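You operate a simulated robot arm through the tools that you are given. There is no shell and no other tool. Be economical: measure what you need, move in short steps, check, and stop when the job is done.

Carry out the task below with a simulated robot arm. There is one attempt and no reset: what you move stays moved.

TASK
Set both rivets of the teal strap buckle in the riveter's nest.
Fine: one stroke a rivet; the buckle then goes in the buckle tray; leave the slide out.

It is judged by the outcome, as a careful person would: the job done as asked, and still so three seconds after it is handed in. It fails if anything else is knocked over, pushed out of place, dropped, spilled or broken.

THE ROBOT
A 6-joint arm with a two-finger parallel gripper, fixed in place. Base frame: the origin is at the foot of the arm, x ahead of it, y to its left, z up; the work surface is at about z = 0. Lengths are in cm, angles in rad, forces in N, time in s.
With the tool pointing down near the work surface it reaches from about 14 to 58 cm from the base axis. Its first joint turns from -1.152 to 1.152 rad. Payload 2.1 kg.
Tool frame: the origin (TCP) lies between the finger pads and is the grasp point; the fingertips stand 3 cm ahead of it; z points along the fingers, y is the line along which they close. The gripper opens to 9.4 cm. The fingers are 2.8 cm wide and 1 cm thick; the gripper's body (5 by 9.6 cm) begins 5.5 cm behind the TCP.
Orientation is that of the tool frame in the base frame, as [roll, pitch, yaw] about the fixed x, y, z axes, in that order (R = Rz(yaw) Ry(pitch) Rx(roll)). With the fingers straight down and closing along the base's y, the tool's x points along the base's -x, its y along +y and its z along -z.

THE INTERFACE
- The arm moves only by the tool apply_moves. Its argument "deltas" is a list of rows, each a list of 7 numbers: the shift along the base's x, y, z in cm, then the turn, a rotation vector about the base's x, y, z in rad, then the closure, from 0 (fully open) to 1 (shut). In form: [[dx, dy, dz, wx, wy, wz, claw], ...]. A call has 1 to 12 rows; each row shifts and turns the commanded pose from where the row before left it. A row lasts 0.2 s, in which the tool goes at most 5 cm and 0.15 rad; a call with a longer step from one row to the next is refused whole, and so is a gripper value outside its range. A pose out of reach is approached as far as the arm can. The call stops where the force on the tool passes 60 N (or 10 N more than at its start, if that is more) or the arm is blocked; 0.2 s more then pass. The fingers move at their own pace (about 7.2 cm/s each) and stop on an object; they squeeze with about 30 N. The grip force told is the motor's: it shows also when the fingers shut on nothing. Time passes only in rows, and 0.2 s behind the last, so rows that do not move let the fingers close. It gives the time, the measured TCP pose, the force on the tool (base axes), the opening and the grip force at its end, in the units of the frame above (readings bear some noise), and new pictures: "show" is both (left out), scene, wrist or none.
- Cameras (640 x 400 px; columns grow to the right, rows downward): "scene" is fixed at [4.77, -37.14, 51.07]; the picture's right is [0.81, -0.58, 0.00], its down [-0.23, -0.33, -0.92] and it looks along [0.53, 0.74, -0.40] (base axes); focal length 233 px, centre (320, 200). "wrist" rides on the gripper at [-3.7, 0, -5.8] in the tool frame; the picture's right is [0.00, -1.00, 0.00], its down [0.97, 0.00, -0.24] and it looks along [0.24, 0.00, 0.97] (tool axes); focal length 218 px, centre (320, 200).
- point_at(camera, pixels): for up to 12 pixels [column, row] of the newest picture of that camera ("zoom" is the newest enlarged one), the place [x, y, z] in the base frame of the surface seen there, good to about 0.2 cm, but the place of the scene camera against the robot may be out by one fixed shift of up to 1.8 cm in any direction. No time passes.
- enlarge(camera, box): a new picture of the part [left, top, right, bottom] of that camera's present view, enlarged. No time passes.
- close_job(): hands the job in; it is judged then, once.

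Work in short steps. Measure before you move; look again where a grasp or a placing could have gone wrong, and mend it. You have 80 turns and 120 pictures in all, the two below and enlarged ones among them. Open the gripper and draw the arm clear of the work before you hand the job in, unless the task says otherwise; then end with one line.

The tools are called after "Request:" by a JSON object that holds its "name" and its "arguments". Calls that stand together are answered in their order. apply_moves: Moves the arm, as the interface text tells. Its arguments: {"type":"object","properties":{"deltas":{"type":"array","items":{"type":"array","items":{"type":"number"}}},"show":{"type":"string","enum":["both","scene","wrist","none"]}},"required":["deltas"]} The other tools are called the same way: point_at (camera, pixels) gives the place of the surface under pixels of a picture; enlarge (camera, box) takes an enlarged picture of a part of a camera's view; close_job () hands the job in.

At the start:

```text
clock: 0.0
ee_pos: [28.28, 2.91, 46.55]
tcp_rot: [-3.141, 0.0, 3.14]
wrist_force: [-0.3, -1.1, 0.5]
gripper_width: 9.4
grasp_force: 0.1
```

scene: 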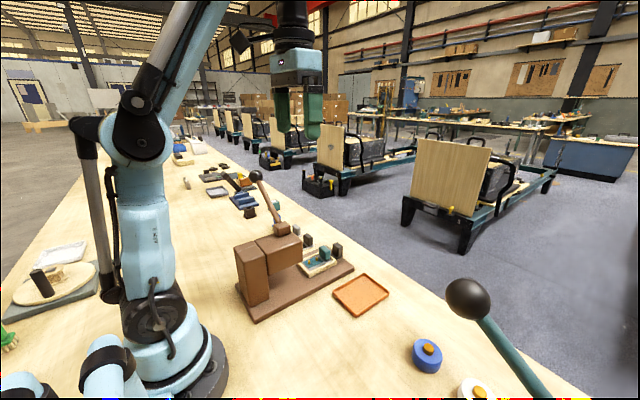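
wrist: 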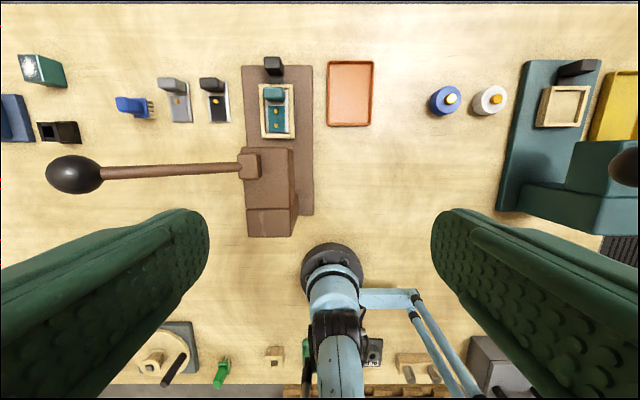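

I see a brown riveter with a lever, with the teal buckle in its nest near wrist (277,110). I'll enlarge both views to look closer.

Request:
{"name": "enlarge", "arguments": {"camera": "wrist", "box": [220, 40, 400, 250]}}

Request:
{"name": "enlarge", "arguments": {"camera": "scene", "box": [200, 160, 400, 330]}}

Request:
{"name": "enlarge", "arguments": {"camera": "wrist", "box": [0, 40, 240, 200]}}

```text
1.90 times, centred on (310, 145) of wrist
```

zoom: 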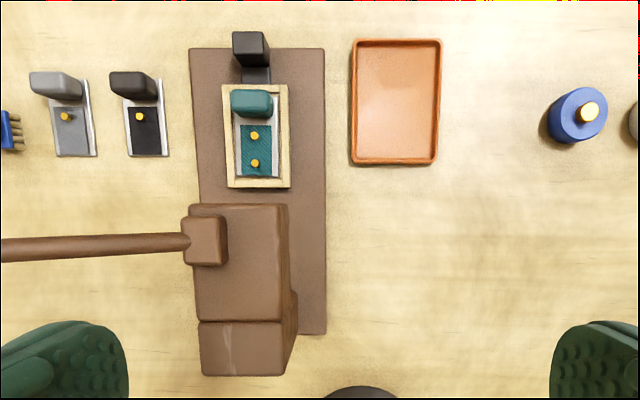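

```text
2.35 times, centred on (300, 245) of scene
```

zoom: 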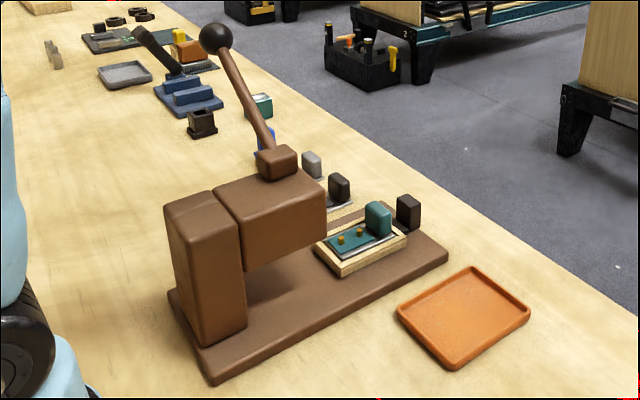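

```text
2.50 times, centred on (120, 120) of wrist
```

zoom: 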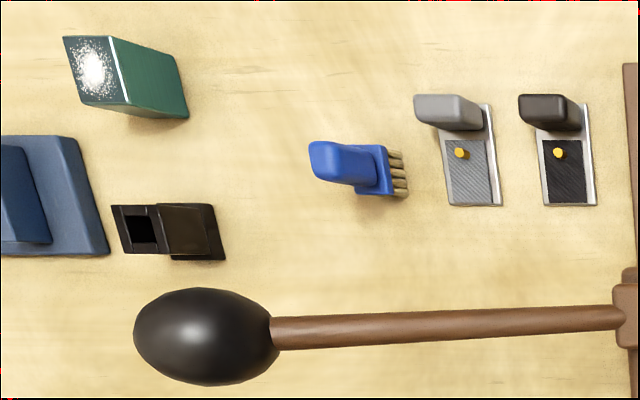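

The nest sits on a slide with a black knob; the lever sticks out to +y. I'll measure the places from the wrist picture.

Request:
{"name": "point_at", "arguments": {"camera": "wrist", "pixels": [[273, 62], [273, 78], [274, 93], [280, 110], [280, 126], [290, 90], [263, 135], [350, 95], [75, 175], [170, 171], [250, 166], [270, 190]]}}

Request:
{"name": "point_at", "arguments": {"camera": "scene", "pixels": [[264, 176], [255, 170], [283, 220], [282, 232], [326, 250], [337, 246], [325, 254], [312, 259], [306, 237], [328, 271], [285, 285], [300, 250]]}}

Request:
{"name": "enlarge", "arguments": {"camera": "scene", "box": [280, 220, 370, 290]}}

```text
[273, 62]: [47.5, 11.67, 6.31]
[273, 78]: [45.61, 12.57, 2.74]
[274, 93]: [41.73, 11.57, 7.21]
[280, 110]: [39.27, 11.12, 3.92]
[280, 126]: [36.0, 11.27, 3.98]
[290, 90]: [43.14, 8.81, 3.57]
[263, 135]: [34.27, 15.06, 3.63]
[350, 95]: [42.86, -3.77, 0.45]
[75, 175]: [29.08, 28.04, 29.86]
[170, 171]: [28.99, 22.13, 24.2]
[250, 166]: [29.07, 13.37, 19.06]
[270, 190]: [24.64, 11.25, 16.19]
```

```text
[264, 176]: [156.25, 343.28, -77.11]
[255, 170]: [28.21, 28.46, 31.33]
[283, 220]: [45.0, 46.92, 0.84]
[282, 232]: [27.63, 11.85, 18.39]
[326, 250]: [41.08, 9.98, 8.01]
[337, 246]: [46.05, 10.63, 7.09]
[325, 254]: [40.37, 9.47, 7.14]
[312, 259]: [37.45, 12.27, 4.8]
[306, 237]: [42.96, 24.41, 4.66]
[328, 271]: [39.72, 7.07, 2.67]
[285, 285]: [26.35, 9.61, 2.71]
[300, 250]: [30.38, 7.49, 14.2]
```

```text
5.71 times, centred on (325, 255) of scene
```

zoom: 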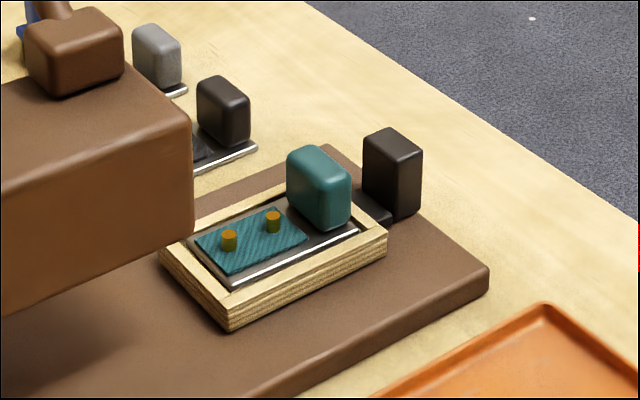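

I need to see the ram under the head, so I'll bring the wrist camera low on the -y side looking along +y.

Request:
{"name": "apply_moves", "arguments": {"deltas": [[0.5, -2, -3, 0.14, 0, 0, 0], [0.5, -2, -3, 0.14, 0, 0, 0], [0.5, -2, -3, 0.14, 0, 0, 0], [0.5, -2, -3, 0.14, 0, 0, 0], [0.5, -2, -3, 0.14, 0, 0, 0], [0.5, -1.5, -3, 0.14, 0, 0, 0], [0.5, -1.5, -3, 0.14, 0, 0, 0], [0.5, -1, -3, 0.14, 0, 0, 0], [0.5, -1, -3, 0.14, 0, 0, 0], [0.5, 0, -3, 0.14, 0, 0, 0], [0, 0, -2, 0, 0, 0, 0], [0, 0, 0, 0, 0, 0, 0]]}}

```text
clock: 2.6
ee_pos: [40.64, -0.25, 14.64]
tcp_rot: [1.742, 0.0, 3.136]
wrist_force: [0.2, 0.3, -0.7]
gripper_width: 9.44
grasp_force: 0.0
out of reach, approached as far as the arm can: row 6, 7, 8, 9, 10
```

scene: 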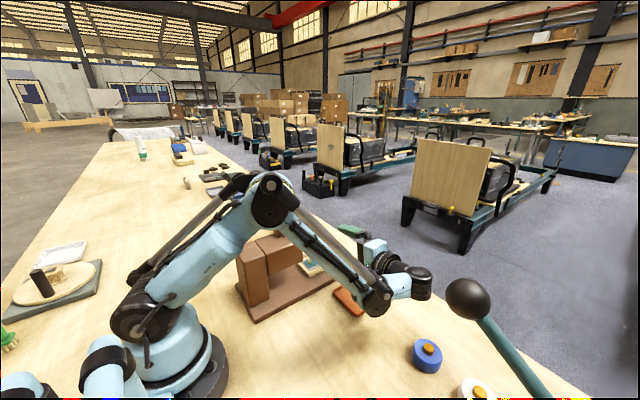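
wrist: 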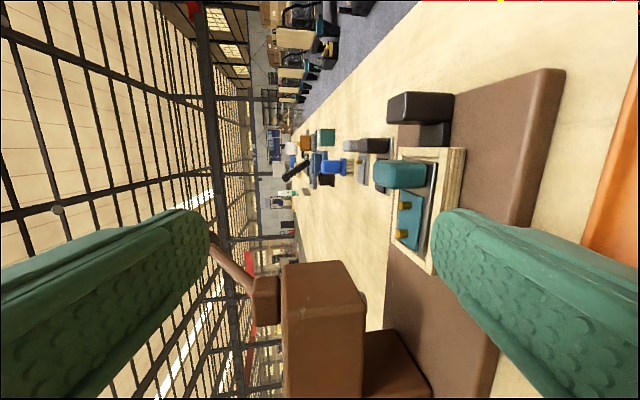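

Useful side view. I'll zoom on the gap under the head and measure the head's front and underside.

Request:
{"name": "enlarge", "arguments": {"camera": "wrist", "box": [240, 80, 560, 400]}}

Request:
{"name": "point_at", "arguments": {"camera": "wrist", "pixels": [[348, 270], [358, 310], [300, 272], [362, 350], [406, 206], [404, 234], [400, 175], [455, 180], [420, 105], [330, 300], [438, 158], [425, 260]]}}

```text
1.25 times, centred on (400, 240) of wrist
```

zoom: 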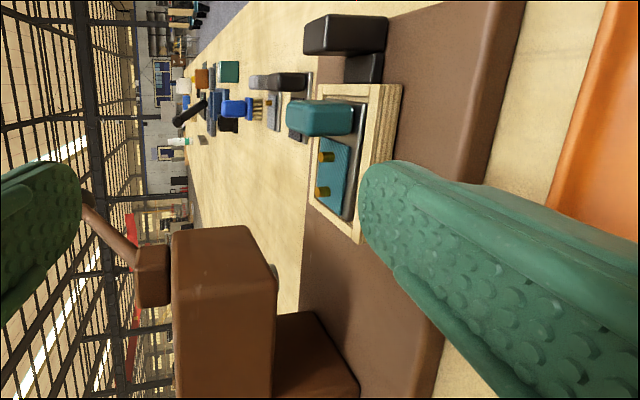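

```text
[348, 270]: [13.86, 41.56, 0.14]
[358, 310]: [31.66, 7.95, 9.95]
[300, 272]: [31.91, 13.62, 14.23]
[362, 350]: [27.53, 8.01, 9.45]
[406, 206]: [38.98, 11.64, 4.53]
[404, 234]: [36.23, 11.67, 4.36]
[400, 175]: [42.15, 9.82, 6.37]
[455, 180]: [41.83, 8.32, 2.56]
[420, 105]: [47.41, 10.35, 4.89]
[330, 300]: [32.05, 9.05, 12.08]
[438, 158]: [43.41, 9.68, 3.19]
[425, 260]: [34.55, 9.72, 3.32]
```

There's a small bulge under the head near wrist (364,300), maybe the ram. I'll zoom in.

Request:
{"name": "enlarge", "arguments": {"camera": "wrist", "box": [320, 250, 420, 350]}}

Request:
{"name": "point_at", "arguments": {"camera": "wrist", "pixels": [[364, 300], [364, 296], [364, 304], [363, 293], [382, 335], [400, 340], [365, 307], [440, 292]]}}

```text
4.00 times, centred on (370, 300) of wrist
```

zoom: 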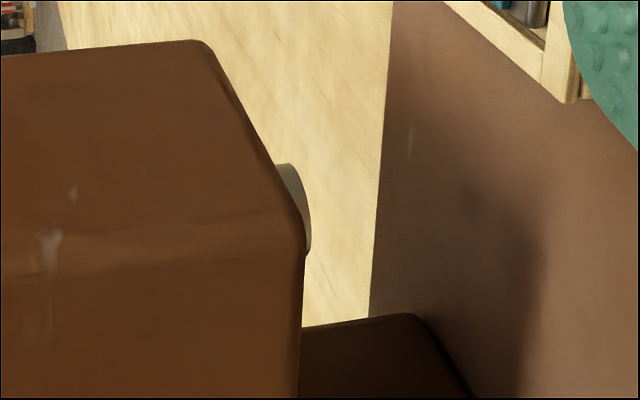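

```text
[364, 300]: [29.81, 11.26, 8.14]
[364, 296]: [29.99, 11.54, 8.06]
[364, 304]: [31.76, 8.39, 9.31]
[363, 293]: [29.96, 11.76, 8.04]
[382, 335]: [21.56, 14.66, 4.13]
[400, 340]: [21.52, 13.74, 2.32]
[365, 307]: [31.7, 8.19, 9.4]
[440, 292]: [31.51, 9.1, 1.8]
```

The ram (grey) shows at about x 30, y 11.3, its foot at z≈8. I'll let the arm settle and see where the command stands.

Request:
{"name": "apply_moves", "arguments": {"deltas": [[0, 0, 0, 0, 0, 0, 0], [0, 0, -1, 0, 0, 0, 0], [0, 0, -1, 0, 0, 0, 0], [0, 0, -1, 0, 0, 0, 0], [0, 0, -1, 0, 0, 0, 0]], "show": "wrist"}}

```text
clock: 3.8
ee_pos: [40.76, -0.15, 10.57]
tcp_rot: [1.744, 0.0, 3.139]
wrist_force: [-0.4, -0.6, -0.7]
gripper_width: 9.39
grasp_force: 0.0
```

wrist: 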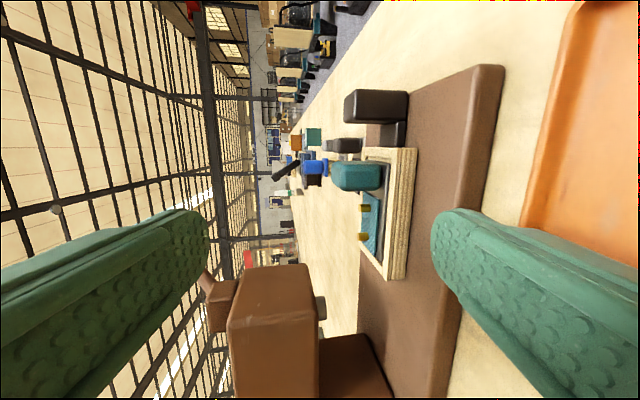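

Request:
{"name": "enlarge", "arguments": {"camera": "wrist", "box": [280, 180, 440, 380]}}

Request:
{"name": "point_at", "arguments": {"camera": "wrist", "pixels": [[322, 297], [322, 301], [322, 306], [322, 310], [322, 316], [324, 319], [380, 345], [360, 208], [362, 237], [360, 178], [395, 270], [375, 345]]}}

```text
2.00 times, centred on (360, 280) of wrist
```

zoom: 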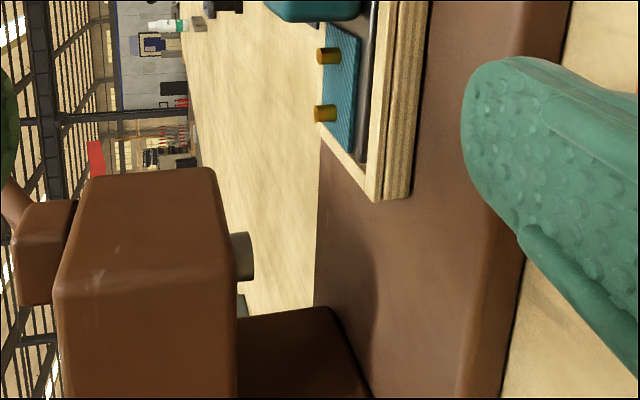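

```text
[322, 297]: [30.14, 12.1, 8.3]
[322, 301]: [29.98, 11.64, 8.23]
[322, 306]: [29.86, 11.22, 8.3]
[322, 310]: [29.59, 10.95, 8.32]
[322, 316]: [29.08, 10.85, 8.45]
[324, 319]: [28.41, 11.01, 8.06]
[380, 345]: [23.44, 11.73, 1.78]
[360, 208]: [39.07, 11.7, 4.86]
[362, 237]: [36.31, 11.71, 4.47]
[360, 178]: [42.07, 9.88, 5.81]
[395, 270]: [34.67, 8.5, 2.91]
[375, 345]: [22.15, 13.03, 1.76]
```

Fitting the ram's rim points gives its axis at (29.0, 12.0); the rivets are at x≈36.2 and 39.0, so the slide must go in about 7.2 and then 10.0 cm. Next I rise, turn the tool down again and go above the slide knob.

Request:
{"name": "apply_moves", "arguments": {"deltas": [[0, -1, 3, -0.14, 0, 0, 0.2], [0, 0, 3, -0.14, 0, 0, 0.2], [0, 0, 3, -0.14, 0, 0, 0.2], [0, 1, 2, -0.14, 0, 0, 0.2], [0.5, 2, 0, -0.14, 0, 0, 0.2], [1, 2, 0, -0.14, 0, 0, 0.2], [1, 2, 0, -0.14, 0, 0, 0.2], [1, 2, 0, -0.14, 0, 0, 0.2], [1, 2, 0, -0.14, 0, 0, 0.2], [1, 2, 0, -0.14, 0, 0, 0.2], [0, 0, 0, 0, 0, 0, 0.2]]}}

```text
clock: 6.2
ee_pos: [46.31, 11.73, 21.48]
tcp_rot: [-3.14, 0.001, 3.141]
wrist_force: [0.4, -0.7, -0.6]
gripper_width: 7.51
grasp_force: 0.2
```

scene: 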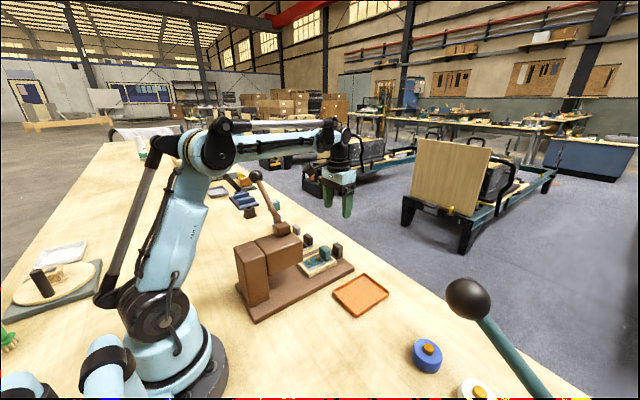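
wrist: 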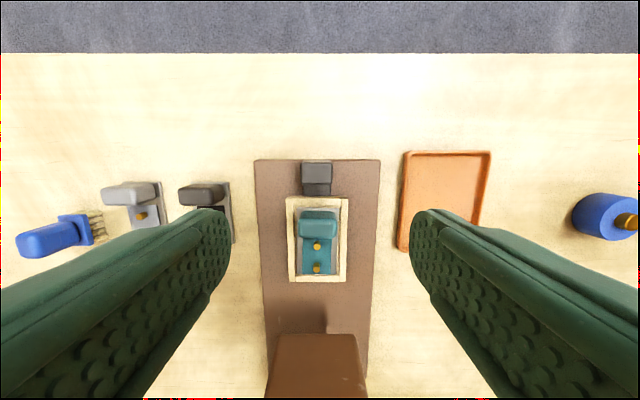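

Request:
{"name": "point_at", "arguments": {"camera": "wrist", "pixels": [[316, 168], [303, 168], [331, 168], [316, 188], [318, 247], [317, 267], [320, 225], [300, 225], [336, 225], [292, 240], [345, 240], [318, 205]]}}

Request:
{"name": "enlarge", "arguments": {"camera": "wrist", "box": [250, 140, 390, 290]}}

```text
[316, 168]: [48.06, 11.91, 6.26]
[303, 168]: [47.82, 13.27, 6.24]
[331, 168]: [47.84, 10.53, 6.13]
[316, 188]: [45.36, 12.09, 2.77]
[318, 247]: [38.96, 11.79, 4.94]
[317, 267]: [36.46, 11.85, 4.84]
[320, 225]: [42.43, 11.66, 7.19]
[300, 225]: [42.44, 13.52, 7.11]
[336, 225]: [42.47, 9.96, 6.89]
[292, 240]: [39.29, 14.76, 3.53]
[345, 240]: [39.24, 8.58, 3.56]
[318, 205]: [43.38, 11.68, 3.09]
```

```text
2.67 times, centred on (320, 215) of wrist
```

zoom: 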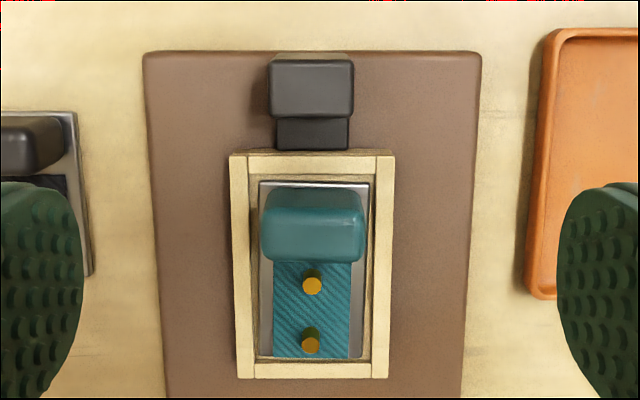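

Knob centre is (47.5, 11.9), top z 6.3, 2.8 wide. I descend around it and close.

Request:
{"name": "apply_moves", "arguments": {"deltas": [[0.6, 0.1, -4, 0, 0, 0, 0.2], [0.6, 0.1, -4, 0, 0, 0, 0.2], [0, 0, -4, 0, 0, 0, 0.2], [0, 0, -2.5, 0, 0, 0, 0.2], [0, 0, -1.5, 0, 0, 0, 0.2], [0, 0, 0, 0, 0, 0, 0.4], [0, 0, 0, 0, 0, 0, 0.8], [0, 0, 0, 0, 0, 0, 0.8], [0, 0, 0, 0, 0, 0, 0.8]]}}

```text
clock: 8.2
ee_pos: [47.44, 12.08, 5.53]
tcp_rot: [3.141, -0.001, -3.141]
wrist_force: [-1.5, -4.0, -10.3]
gripper_width: 3.6
grasp_force: 45.3
```

scene: 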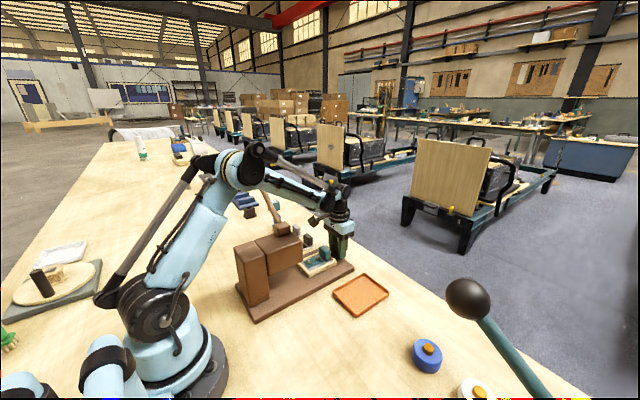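
wrist: 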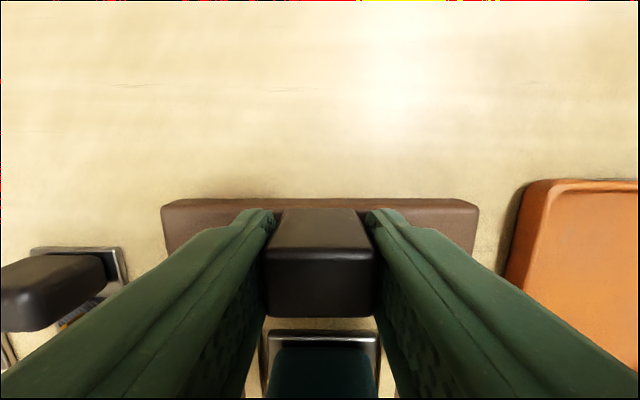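

Gripped at x 47.44. I push the slide in gently, 7.25 cm total, first 5 cm.

Request:
{"name": "apply_moves", "arguments": {"deltas": [[-0.5, 0, 0, 0, 0, 0, 0.8], [-0.75, 0, 0, 0, 0, 0, 0.8], [-0.75, 0, 0, 0, 0, 0, 0.8], [-0.75, 0, 0, 0, 0, 0, 0.8], [-0.75, 0, 0, 0, 0, 0, 0.8], [-0.75, 0, 0, 0, 0, 0, 0.8], [-0.75, 0, 0, 0, 0, 0, 0.8], [0, 0, 0, 0, 0, 0, 0.8]]}}

```text
clock: 10.0
ee_pos: [42.33, 11.98, 5.53]
tcp_rot: [3.14, -0.001, -3.141]
wrist_force: [0.6, 6.6, -23.3]
gripper_width: 3.63
grasp_force: 44.8
```

scene: 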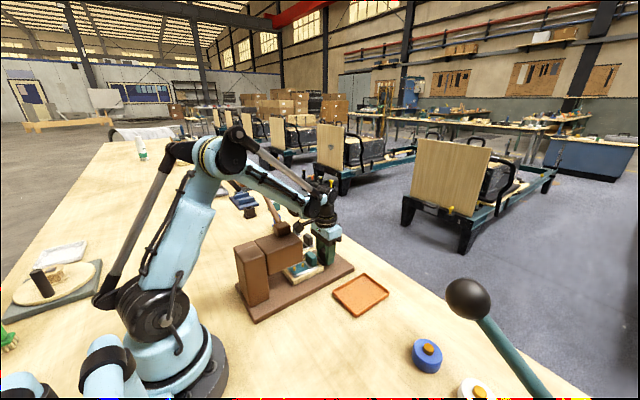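
wrist: 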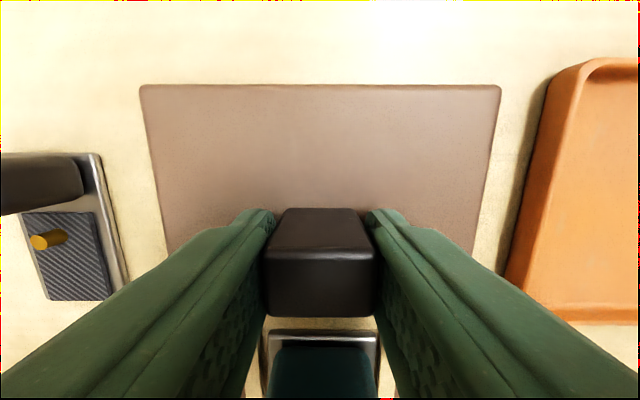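

The slide follows. 2.15 cm more, to x ≈ 40.2.

Request:
{"name": "apply_moves", "arguments": {"deltas": [[-0.75, 0, 0, 0, 0, 0, 0.8], [-0.75, 0, 0, 0, 0, 0, 0.8], [-0.65, 0, 0, 0, 0, 0, 0.8], [0, 0, 0, 0, 0, 0, 0.8]]}}

```text
clock: 10.5
ee_pos: [41.92, 12.04, 5.64]
tcp_rot: [3.14, 0.005, 3.137]
wrist_force: [13.6, 3.4, -6.4]
gripper_width: 3.61
grasp_force: 45.3
stopped in row 2: the force on the tool passed its limit (the readings are from after the stop); the commanded pose is now the measured one
```

scene: 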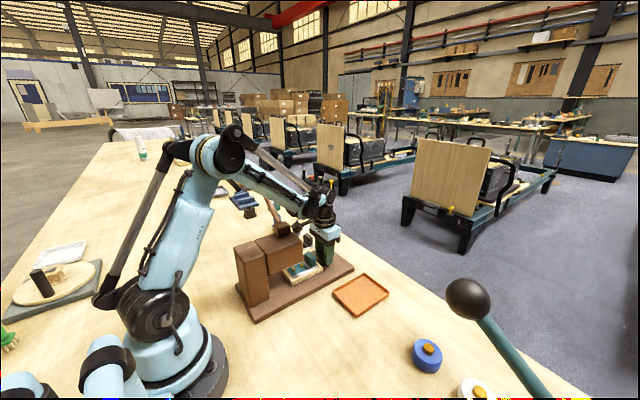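
wrist: 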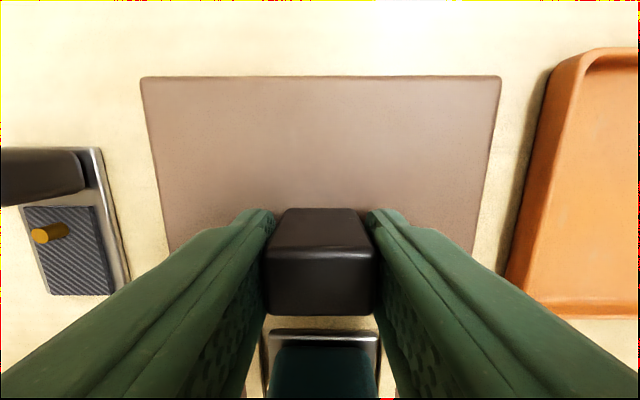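

Blocked at x 41.9 (5.5 cm travel). I check what's in the way.

Request:
{"name": "enlarge", "arguments": {"camera": "scene", "box": [230, 170, 370, 310]}}

```text
2.86 times, centred on (300, 240) of scene
```

zoom: 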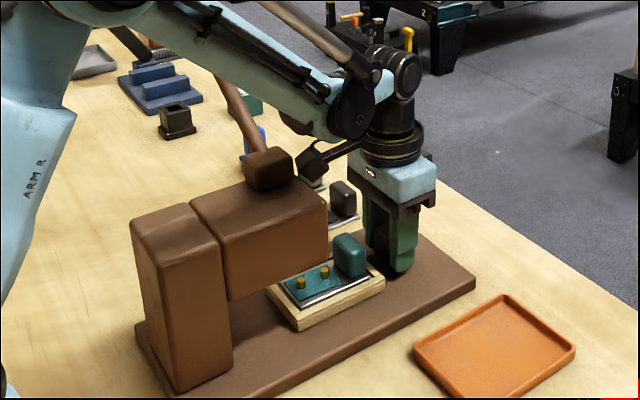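

Request:
{"name": "point_at", "arguments": {"camera": "zoom", "pixels": [[312, 162], [345, 148], [300, 125], [340, 120], [270, 160], [320, 205], [290, 45], [240, 110], [300, 283], [325, 270], [390, 180], [350, 250]]}}

```text
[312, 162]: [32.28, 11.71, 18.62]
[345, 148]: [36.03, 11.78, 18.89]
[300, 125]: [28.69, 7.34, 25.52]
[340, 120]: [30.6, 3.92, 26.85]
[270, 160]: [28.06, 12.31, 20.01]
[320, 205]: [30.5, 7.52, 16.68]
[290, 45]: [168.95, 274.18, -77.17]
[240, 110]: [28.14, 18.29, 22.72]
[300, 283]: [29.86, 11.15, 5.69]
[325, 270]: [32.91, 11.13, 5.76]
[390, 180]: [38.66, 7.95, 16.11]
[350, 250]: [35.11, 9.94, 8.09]
```

The robot's own black bar at the wrist (scene ≈(33,12.5,18) corrected) touches the lever block, not the slide's stop. I'll let go, back up, tilt the tool so the wrist leans to +x, and regrip.

Request:
{"name": "apply_moves", "arguments": {"deltas": [[0.0, 0, 0, 0, 0, 0, 0.4], [0, 0, 0, 0, 0, 0, 0.3], [0, 0, 1.5, 0, 0, 0, 0.3], [0.5, 0, 3, 0, 0, 0, 0.3], [1, 0, 2, 0, 0.15, 0, 0.3], [0, 0, 0, 0, 0.15, 0, 0.3], [0, 0, 0, 0, 0.15, 0, 0.3], [0, 0, 0, 0, 0, 0, 0.3]]}}

```text
clock: 12.3
ee_pos: [43.44, 11.98, 12.18]
tcp_rot: [3.136, -0.445, 3.136]
wrist_force: [0.3, 0.1, 0.0]
gripper_width: 6.57
grasp_force: 0.0
```

scene: 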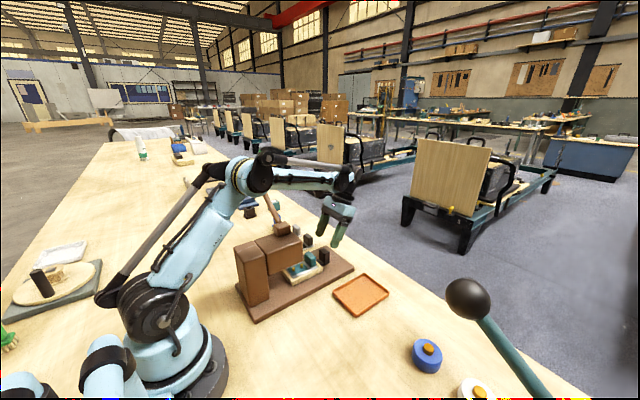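
wrist: 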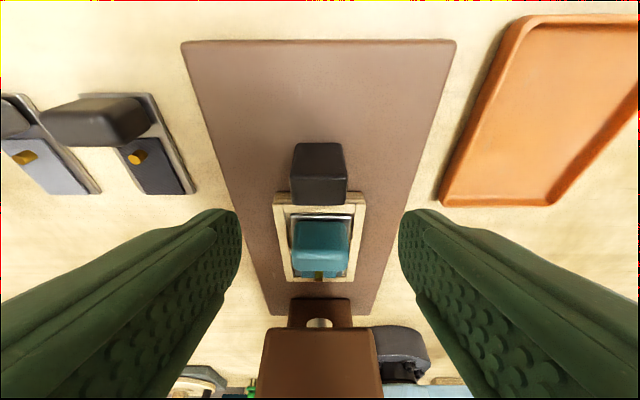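

Request:
{"name": "point_at", "arguments": {"camera": "wrist", "pixels": [[319, 323], [300, 310], [345, 310], [320, 153], [320, 250], [318, 275], [318, 190], [320, 345], [320, 45], [400, 350]]}}

Request:
{"name": "enlarge", "arguments": {"camera": "wrist", "box": [250, 260, 450, 400]}}

Request:
{"name": "enlarge", "arguments": {"camera": "scene", "box": [230, 150, 370, 290]}}

```text
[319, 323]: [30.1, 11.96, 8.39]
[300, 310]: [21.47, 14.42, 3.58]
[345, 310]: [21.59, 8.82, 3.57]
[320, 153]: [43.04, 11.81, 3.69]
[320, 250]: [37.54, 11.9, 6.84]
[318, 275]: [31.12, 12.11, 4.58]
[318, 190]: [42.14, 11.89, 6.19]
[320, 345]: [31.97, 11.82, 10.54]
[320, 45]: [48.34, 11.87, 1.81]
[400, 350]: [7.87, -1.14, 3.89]
```

```text
2.86 times, centred on (350, 330) of wrist
```

zoom: 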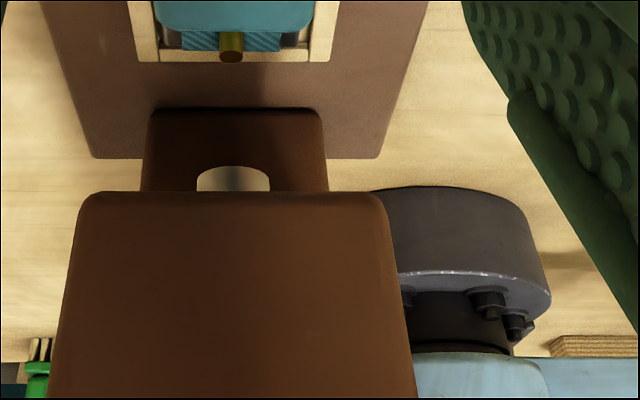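

```text
2.86 times, centred on (300, 220) of scene
```

zoom: 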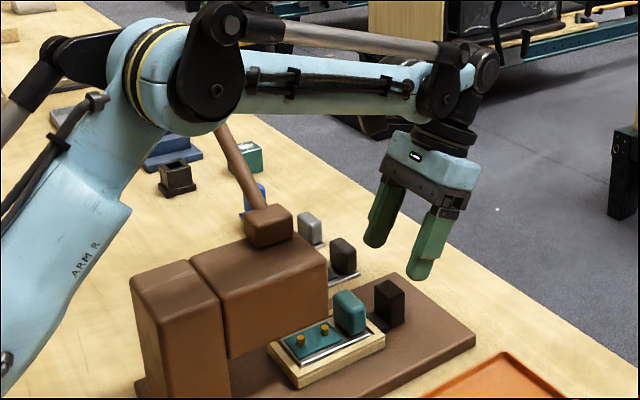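

Ram front at x 30.1, y 12.0 confirms the axis at 29.0. I come down and regrip the knob tilted.

Request:
{"name": "apply_moves", "arguments": {"deltas": [[-0.5, 0, -3, 0, 0, 0, 0.3], [-0.5, 0, -2, 0, 0, 0, 0.3], [0, 0, -1.2, 0, 0, 0, 0.3], [0, 0, 0, 0, 0, 0, 0.5], [0, 0, 0, 0, 0, 0, 0.8], [0, 0, 0, 0, 0, 0, 0.8]], "show": "wrist"}}

```text
clock: 13.7
ee_pos: [42.46, 12.08, 5.82]
tcp_rot: [3.138, -0.442, 3.141]
wrist_force: [1.0, 8.1, -5.9]
gripper_width: 3.57
grasp_force: 44.7
```

wrist: 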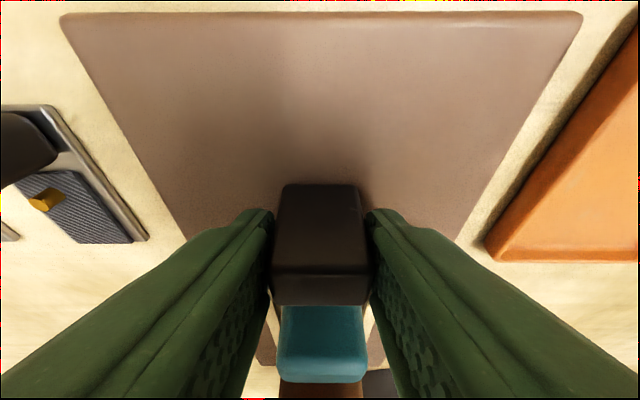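

Push in 1.73 cm more to bring the first rivet under the ram.

Request:
{"name": "apply_moves", "arguments": {"deltas": [[-0.5, 0, 0, 0, 0, 0, 0.8], [-0.5, 0, 0, 0, 0, 0, 0.8], [-0.4, 0, 0, 0, 0, 0, 0.8], [-0.35, 0, 0, 0, 0, 0, 0.8], [0, 0, 0, 0, 0, 0, 0.8]]}}

```text
clock: 14.9
ee_pos: [40.58, 11.94, 5.99]
tcp_rot: [3.138, -0.442, 3.14]
wrist_force: [1.1, 17.8, -5.8]
gripper_width: 3.59
grasp_force: 44.9
```

scene: 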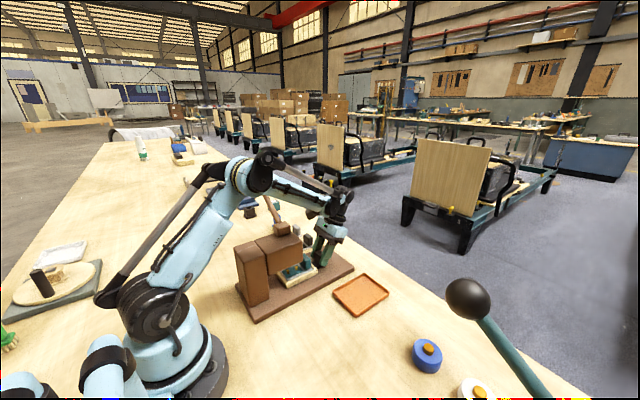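
wrist: 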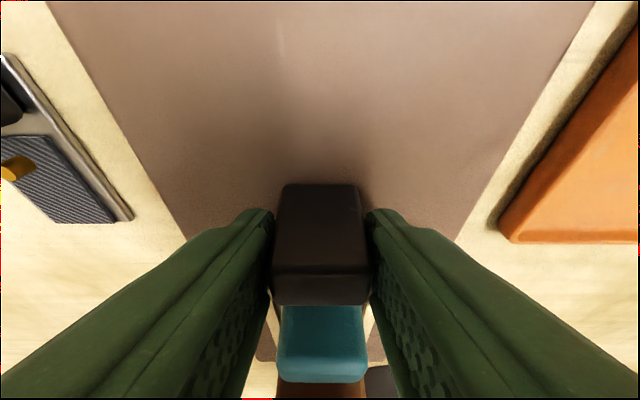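

Release, lift and go to the side view again to check the rivet against the ram.

Request:
{"name": "apply_moves", "arguments": {"deltas": [[0, 0, 0, 0, 0, 0, 0.4], [0, 0, 0, 0, 0, 0, 0.3], [0.3, 0, 2, 0, 0, 0, 0.3], [1, 0, 4, 0, -0.15, 0, 0.3], [1, 0, 4, 0, -0.15, 0, 0.3], [0, -1, 4, 0, -0.145, 0, 0.2], [-0.5, -2, 1.5, 0.14, 0, 0, 0], [-0.5, -2, 0, 0.14, 0, 0, 0], [-0.5, -2, 0, 0.14, 0, 0, 0], [-0.5, -2, 0, 0.14, 0, 0, 0], [0, -2, 0, 0.14, 0, 0, 0], [0, -1, 0, 0.14, 0, 0, 0]], "show": "none"}}

Request:
{"name": "apply_moves", "arguments": {"deltas": [[0, 0, -2, 0.14, 0, 0, 0], [0, 0, -3, 0.14, 0, 0, 0], [0, 0, -3, 0.14, 0, 0, 0], [0, 0, -3, 0.14, 0, 0, 0], [0, 0, 0, 0, 0, 0, 0], [0, 0, 0, 0, 0, 0, 0]]}}

```text
clock: 17.5
ee_pos: [41.01, -0.08, 21.41]
tcp_rot: [2.297, -0.001, 3.138]
wrist_force: [-0.2, -0.8, -0.4]
gripper_width: 9.4
grasp_force: 0.1
```

```text
clock: 18.9
ee_pos: [41.09, -0.04, 10.33]
tcp_rot: [1.737, -0.001, 3.14]
wrist_force: [-0.7, -0.2, -0.1]
gripper_width: 9.4
grasp_force: 0.2
```

scene: 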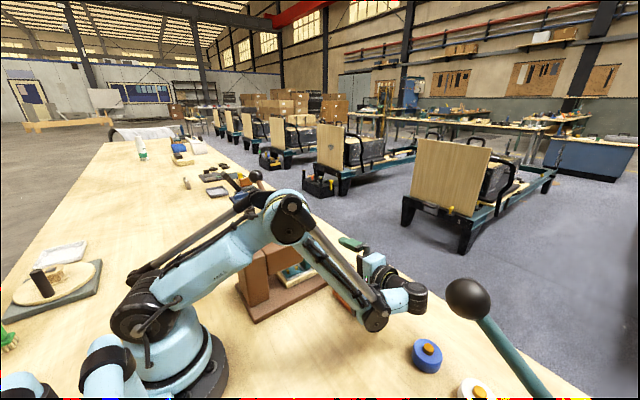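
wrist: 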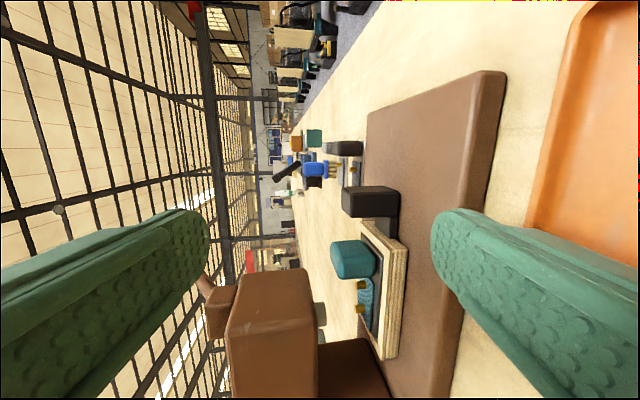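

Request:
{"name": "enlarge", "arguments": {"camera": "wrist", "box": [300, 260, 400, 360]}}

Request:
{"name": "point_at", "arguments": {"camera": "wrist", "pixels": [[361, 284], [360, 309], [357, 309], [322, 304], [322, 308], [322, 312], [322, 316], [322, 321], [372, 190], [355, 255]]}}

```text
4.00 times, centred on (350, 310) of wrist
```

zoom: 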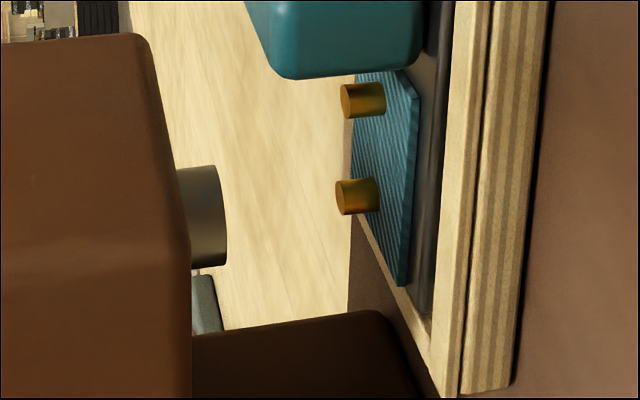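

```text
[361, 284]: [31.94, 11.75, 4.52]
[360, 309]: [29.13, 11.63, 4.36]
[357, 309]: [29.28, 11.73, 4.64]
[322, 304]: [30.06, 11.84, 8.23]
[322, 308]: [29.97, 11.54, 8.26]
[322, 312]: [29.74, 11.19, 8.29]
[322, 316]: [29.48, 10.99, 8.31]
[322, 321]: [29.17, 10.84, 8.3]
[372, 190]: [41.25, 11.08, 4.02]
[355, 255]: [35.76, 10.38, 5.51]
```

Rivet 1 sits at x≈29.05, the ram axis at ≈29.0: lined up. Now I rise, level the tool, and later go over to the lever ball (≈(29, 29.7, 28.4)).

Request:
{"name": "apply_moves", "arguments": {"deltas": [[0, -1, 3, -0.14, 0, 0, 0], [0, 0, 3, -0.14, 0, 0, 0], [0, 0, 3, -0.14, 0, 0, 0], [0, 0, 3, -0.14, 0, 0, 0], [0, 0, 3, -0.14, 0, 0, 0], [0, 0, 3, -0.14, 0, 0, 0], [0, 0, 3, -0.14, 0, 0, 0], [0, 0, 3, -0.14, 0, 0, 0], [0, 0, 3, -0.14, 0, 0, 0], [0, 1, 3, -0.14, 0, 0, 0]], "show": "none"}}

Request:
{"name": "apply_moves", "arguments": {"deltas": [[-0.5, 2.3, 0.3, 0, 0, 0.145, 0], [-0.5, 2.3, 0.3, 0, 0, 0.145, 0], [-0.5, 2.3, 0, 0, 0, 0.145, 0], [-0.5, 2.3, 0, 0, 0, 0.145, 0], [-1, 2.3, 0, 0, 0, 0.145, 0], [-1, 2.3, 0, 0, 0, 0.145, 0], [-1.5, 2.3, 0, 0, 0, 0.145, 0], [-1.5, 2.3, 0, 0, 0, 0.145, 0], [-1.5, 2.3, 0, 0, 0, 0.145, 0], [-1.5, 2.3, 0, 0, 0, 0.145, 0], [-1, 2.3, 0, 0, 0, 0.12, 0], [0, 0, 0, 0, 0, 0, 0]]}}

```text
clock: 21.1
ee_pos: [40.83, 0.08, 40.29]
tcp_rot: [-3.141, 0.003, 3.138]
wrist_force: [0.1, 0.4, -0.7]
gripper_width: 9.4
grasp_force: 0.1
```

```text
clock: 23.7
ee_pos: [30.03, 25.38, 41.0]
tcp_rot: [3.136, 0.001, -1.572]
wrist_force: [0.1, 0.0, -0.9]
gripper_width: 9.42
grasp_force: 0.0
```

scene: 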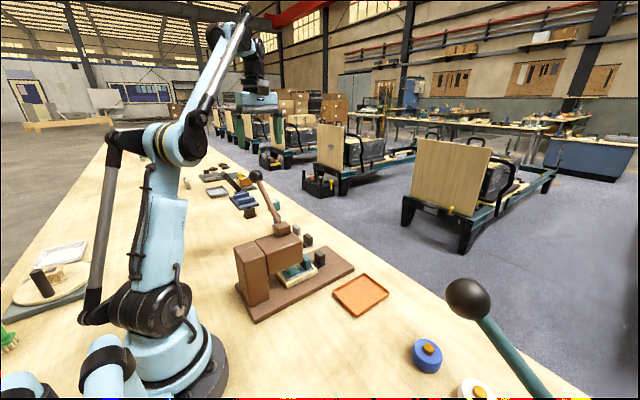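
wrist: 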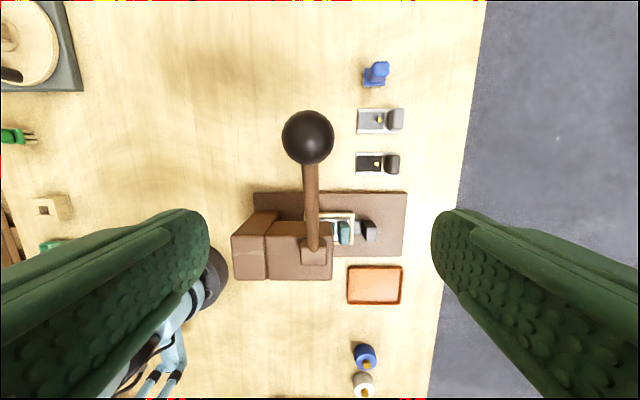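

Request:
{"name": "point_at", "arguments": {"camera": "wrist", "pixels": [[307, 130], [307, 136], [285, 137], [331, 137], [307, 113], [307, 160], [309, 180], [311, 230], [315, 255]]}}

```text
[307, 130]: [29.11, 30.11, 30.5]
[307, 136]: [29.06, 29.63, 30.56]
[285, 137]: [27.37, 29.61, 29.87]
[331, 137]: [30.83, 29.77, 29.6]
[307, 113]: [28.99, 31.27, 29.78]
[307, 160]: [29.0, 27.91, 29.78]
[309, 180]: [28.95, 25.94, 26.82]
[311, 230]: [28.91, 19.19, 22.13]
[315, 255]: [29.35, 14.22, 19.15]
```

Ball centre ≈ (29.05, 29.7, 28.5), radius ≈2. I go down over it and close along x.

Request:
{"name": "apply_moves", "arguments": {"deltas": [[-0.5, 2.2, 0, 0, 0, 0, 0], [-0.48, 2.1, 0, 0, 0, 0, 0], [0, 0, -4, 0, 0, 0, 0], [0, 0, -4, 0, 0, 0, 0], [0, 0, -3, 0, 0, 0, 0], [0, 0, -1.4, 0, 0, 0, 0], [0, 0, 0, 0, 0, 0, 0.4], [0, 0, 0, 0, 0, 0, 0.7], [0, 0, 0, 0, 0, 0, 0.7], [0, 0, 0, 0, 0, 0, 0.7]]}}

```text
clock: 25.9
ee_pos: [28.73, 29.18, 28.28]
tcp_rot: [-3.135, 0.004, -1.576]
wrist_force: [37.1, 1.2, -10.4]
gripper_width: 4.93
grasp_force: 18.7
out of reach, approached as far as the arm can: row 2
```

scene: 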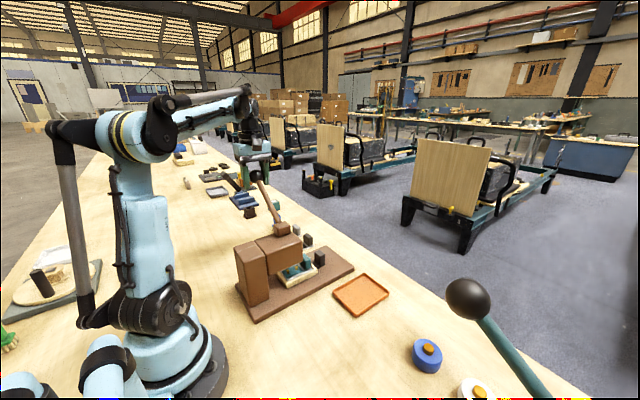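
wrist: 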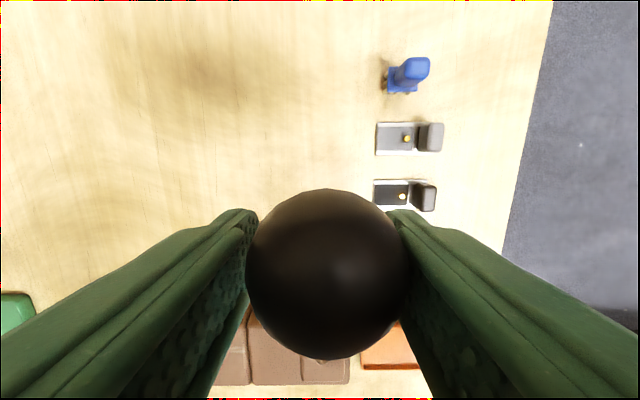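

Ball is off centre by ~0.3 cm in x (37 N sideways). I open a bit, recentre, and close again.

Request:
{"name": "apply_moves", "arguments": {"deltas": [[0, 0, 0, 0, 0, 0, 0.3], [0.3, 0.4, 0, 0, 0, 0, 0.3], [0, 0, 0, 0, 0, 0, 0.3], [0, 0, 0, 0, 0, 0, 0.6], [0, 0, 0, 0, 0, 0, 0.6], [0, 0, 0, 0, 0, 0, 0.6]], "show": "wrist"}}

```text
clock: 27.3
ee_pos: [29.02, 29.72, 28.17]
tcp_rot: [3.136, 0.003, -1.575]
wrist_force: [5.0, 2.6, 3.4]
gripper_width: 4.31
grasp_force: 44.2
```

wrist: 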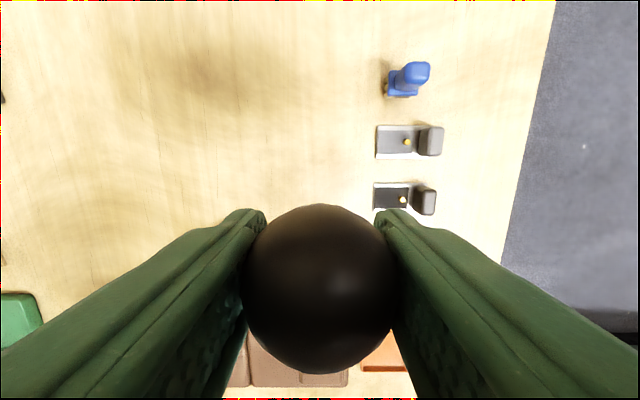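

Firm grip, little side force. I begin swinging the lever down its arc (pivot ≈ y 12.5, z 16.7, radius ≈20.8).

Request:
{"name": "apply_moves", "arguments": {"deltas": [[0, 0.47, -0.77, 0, 0, 0, 0.6], [0, 0.47, -0.78, 0, 0, 0, 0.6], [0, 0.41, -0.81, 0, 0, 0, 0.6], [0, 0.4, -0.81, 0, 0, 0, 0.6]], "show": "scene"}}

```text
clock: 28.3
ee_pos: [29.05, 31.5, 25.08]
tcp_rot: [3.133, -0.003, -1.574]
wrist_force: [-17.0, -16.9, -0.2]
gripper_width: 4.35
grasp_force: 45.1
```

scene: 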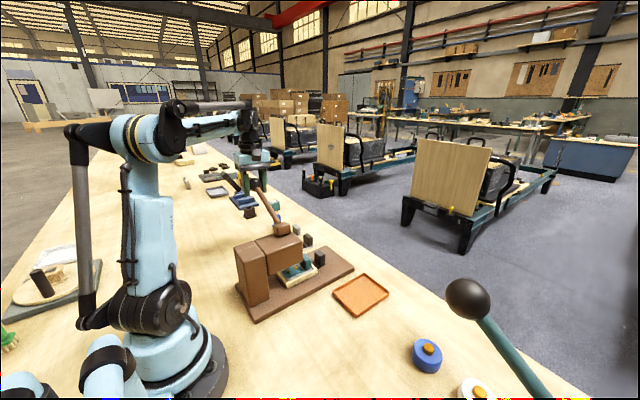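

Lever follows; the −17 N in y says my arc is a bit wide. I continue with less y.

Request:
{"name": "apply_moves", "arguments": {"deltas": [[-0.1, 0, -0.84, 0, 0, 0, 0.6], [0, 0.15, -0.85, 0, 0, 0, 0.6], [0, 0.25, -0.87, 0, 0, 0, 0.6], [0, 0.22, -0.87, 0, 0, 0, 0.6]], "show": "none"}}

```text
clock: 29.3
ee_pos: [28.99, 32.38, 21.63]
tcp_rot: [3.139, 0.01, -1.571]
wrist_force: [-2.9, 39.3, 15.0]
gripper_width: 4.4
grasp_force: 45.2
```

Now the lever pushes outward in y, so I give y back and go on in small steps.

Request:
{"name": "apply_moves", "arguments": {"deltas": [[0, 0.4, -0.5, 0, 0, 0, 0.6], [0, 0.2, -0.85, 0, 0, 0, 0.6], [0, 0.15, -0.85, 0, 0, 0, 0.6]], "show": "scene"}}

```text
clock: 30.1
ee_pos: [29.0, 32.85, 19.3]
tcp_rot: [3.137, 0.001, -1.574]
wrist_force: [-12.9, -1.1, 6.2]
gripper_width: 4.35
grasp_force: 44.4
```

scene: 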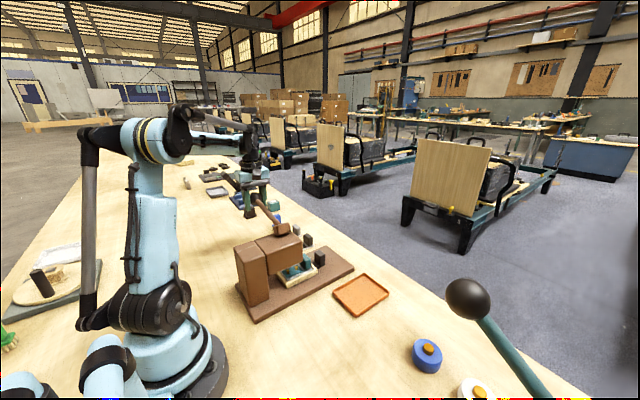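

Refit: pivot ≈ (12.05, 16.95), radius 20.9, lever now ≈6° above level. Continue down until it stops.

Request:
{"name": "apply_moves", "arguments": {"deltas": [[0, 0.05, -0.9, 0, 0, 0, 0.6], [0, 0.03, -0.9, 0, 0, 0, 0.6], [0, 0, -0.9, 0, 0, 0, 0.6], [0, -0.03, -0.9, 0, 0, 0, 0.6]], "show": "scene"}}

Request:
{"name": "enlarge", "arguments": {"camera": "scene", "box": [220, 170, 360, 310]}}

```text
clock: 31.1
ee_pos: [28.97, 32.88, 15.83]
tcp_rot: [3.141, 0.002, -1.575]
wrist_force: [-6.6, 0.3, 7.2]
gripper_width: 4.34
grasp_force: 45.3
```

scene: 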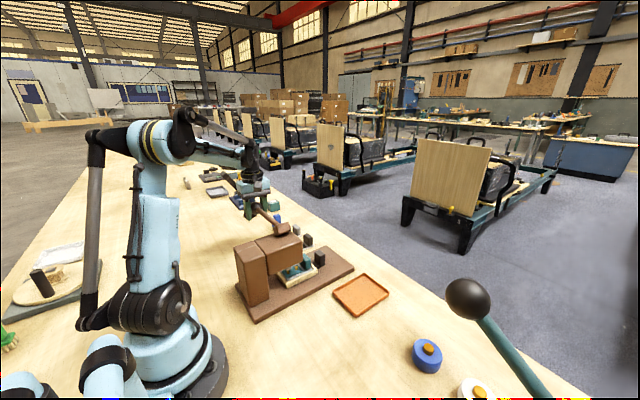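

```text
2.86 times, centred on (290, 240) of scene
```

zoom: 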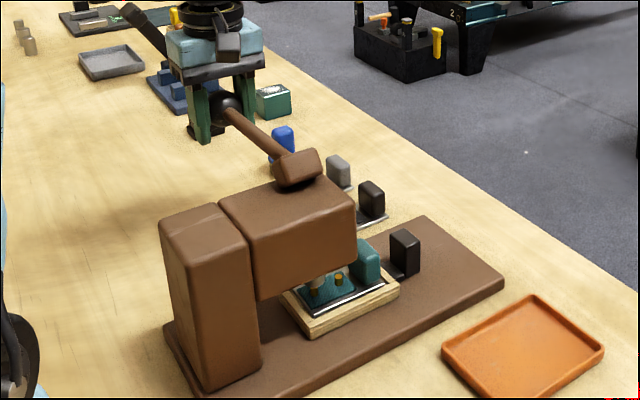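

The ram is coming down onto rivet 1 (zoom (318,283)). I keep going down.

Request:
{"name": "apply_moves", "arguments": {"deltas": [[0, -0.05, -0.9, 0, 0, 0, 0.6], [0, -0.1, -0.9, 0, 0, 0, 0.6], [0, -0.15, -0.9, 0, 0, 0, 0.6], [0, -0.19, -0.9, 0, 0, 0, 0.6]], "show": "scene"}}

Request:
{"name": "enlarge", "arguments": {"camera": "scene", "box": [270, 220, 350, 300]}}

```text
clock: 32.1
ee_pos: [28.93, 32.39, 12.33]
tcp_rot: [3.141, 0.0, -1.573]
wrist_force: [3.0, -0.6, 8.5]
gripper_width: 4.35
grasp_force: 45.2
```

scene: 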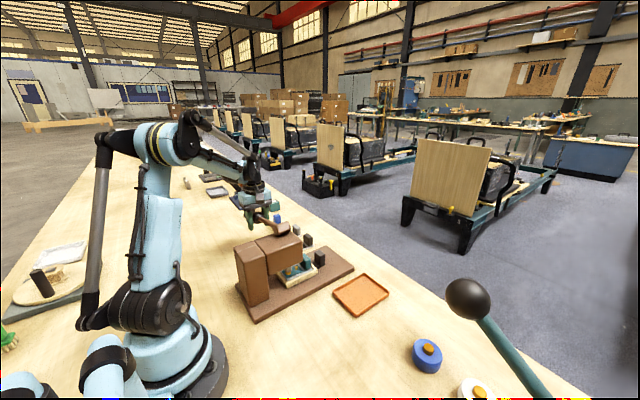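

```text
5.00 times, centred on (310, 260) of scene
```

zoom: 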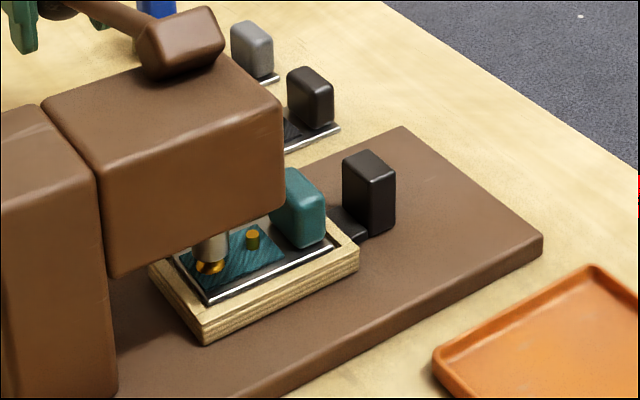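

The ram is on the rivet, which already looks flattened. Continue to the end stop, watching force.

Request:
{"name": "apply_moves", "arguments": {"deltas": [[0, -0.1, -0.45, 0, 0, 0, 0.6], [0, -0.11, -0.45, 0, 0, 0, 0.6], [0, -0.13, -0.45, 0, 0, 0, 0.6], [0, -0.15, -0.45, 0, 0, 0, 0.6]], "show": "scene"}}

Request:
{"name": "enlarge", "arguments": {"camera": "scene", "box": [270, 220, 350, 300]}}

```text
clock: 33.1
ee_pos: [28.82, 31.94, 10.38]
tcp_rot: [3.139, 0.001, -1.575]
wrist_force: [3.6, -7.8, 12.1]
gripper_width: 4.3
grasp_force: 45.2
```

scene: 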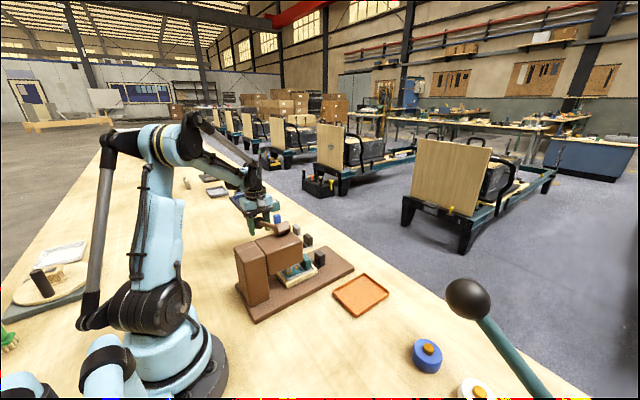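

```text
5.00 times, centred on (310, 260) of scene
```

zoom: 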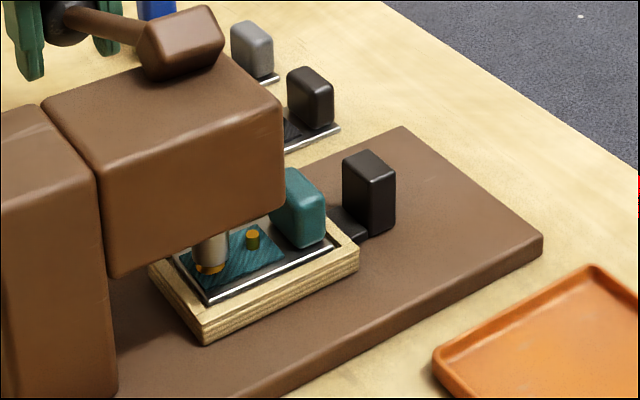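

Request:
{"name": "apply_moves", "arguments": {"deltas": [[0, -0.16, -0.45, 0, 0, 0, 0.6], [0, -0.17, -0.45, 0, 0, 0, 0.6], [0, -0.18, -0.45, 0, 0, 0, 0.6], [0, 0, 0, 0, 0, 0, 0.6]], "show": "scene"}}

Request:
{"name": "enlarge", "arguments": {"camera": "scene", "box": [270, 220, 350, 300]}}

```text
clock: 34.1
ee_pos: [28.96, 31.44, 9.16]
tcp_rot: [3.138, 0.002, -1.575]
wrist_force: [1.9, -8.1, 11.4]
gripper_width: 4.33
grasp_force: 44.6
```

scene: 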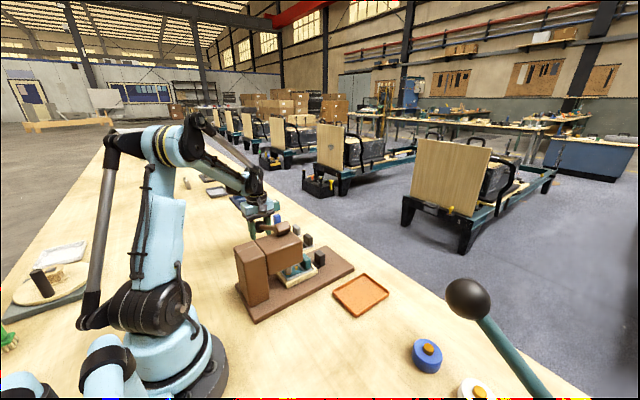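

```text
5.00 times, centred on (310, 260) of scene
```

zoom: 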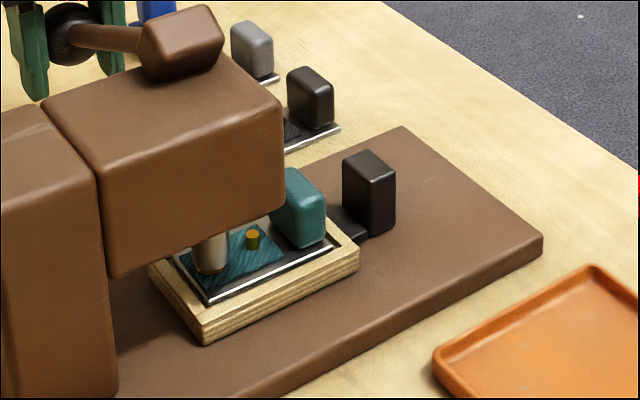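

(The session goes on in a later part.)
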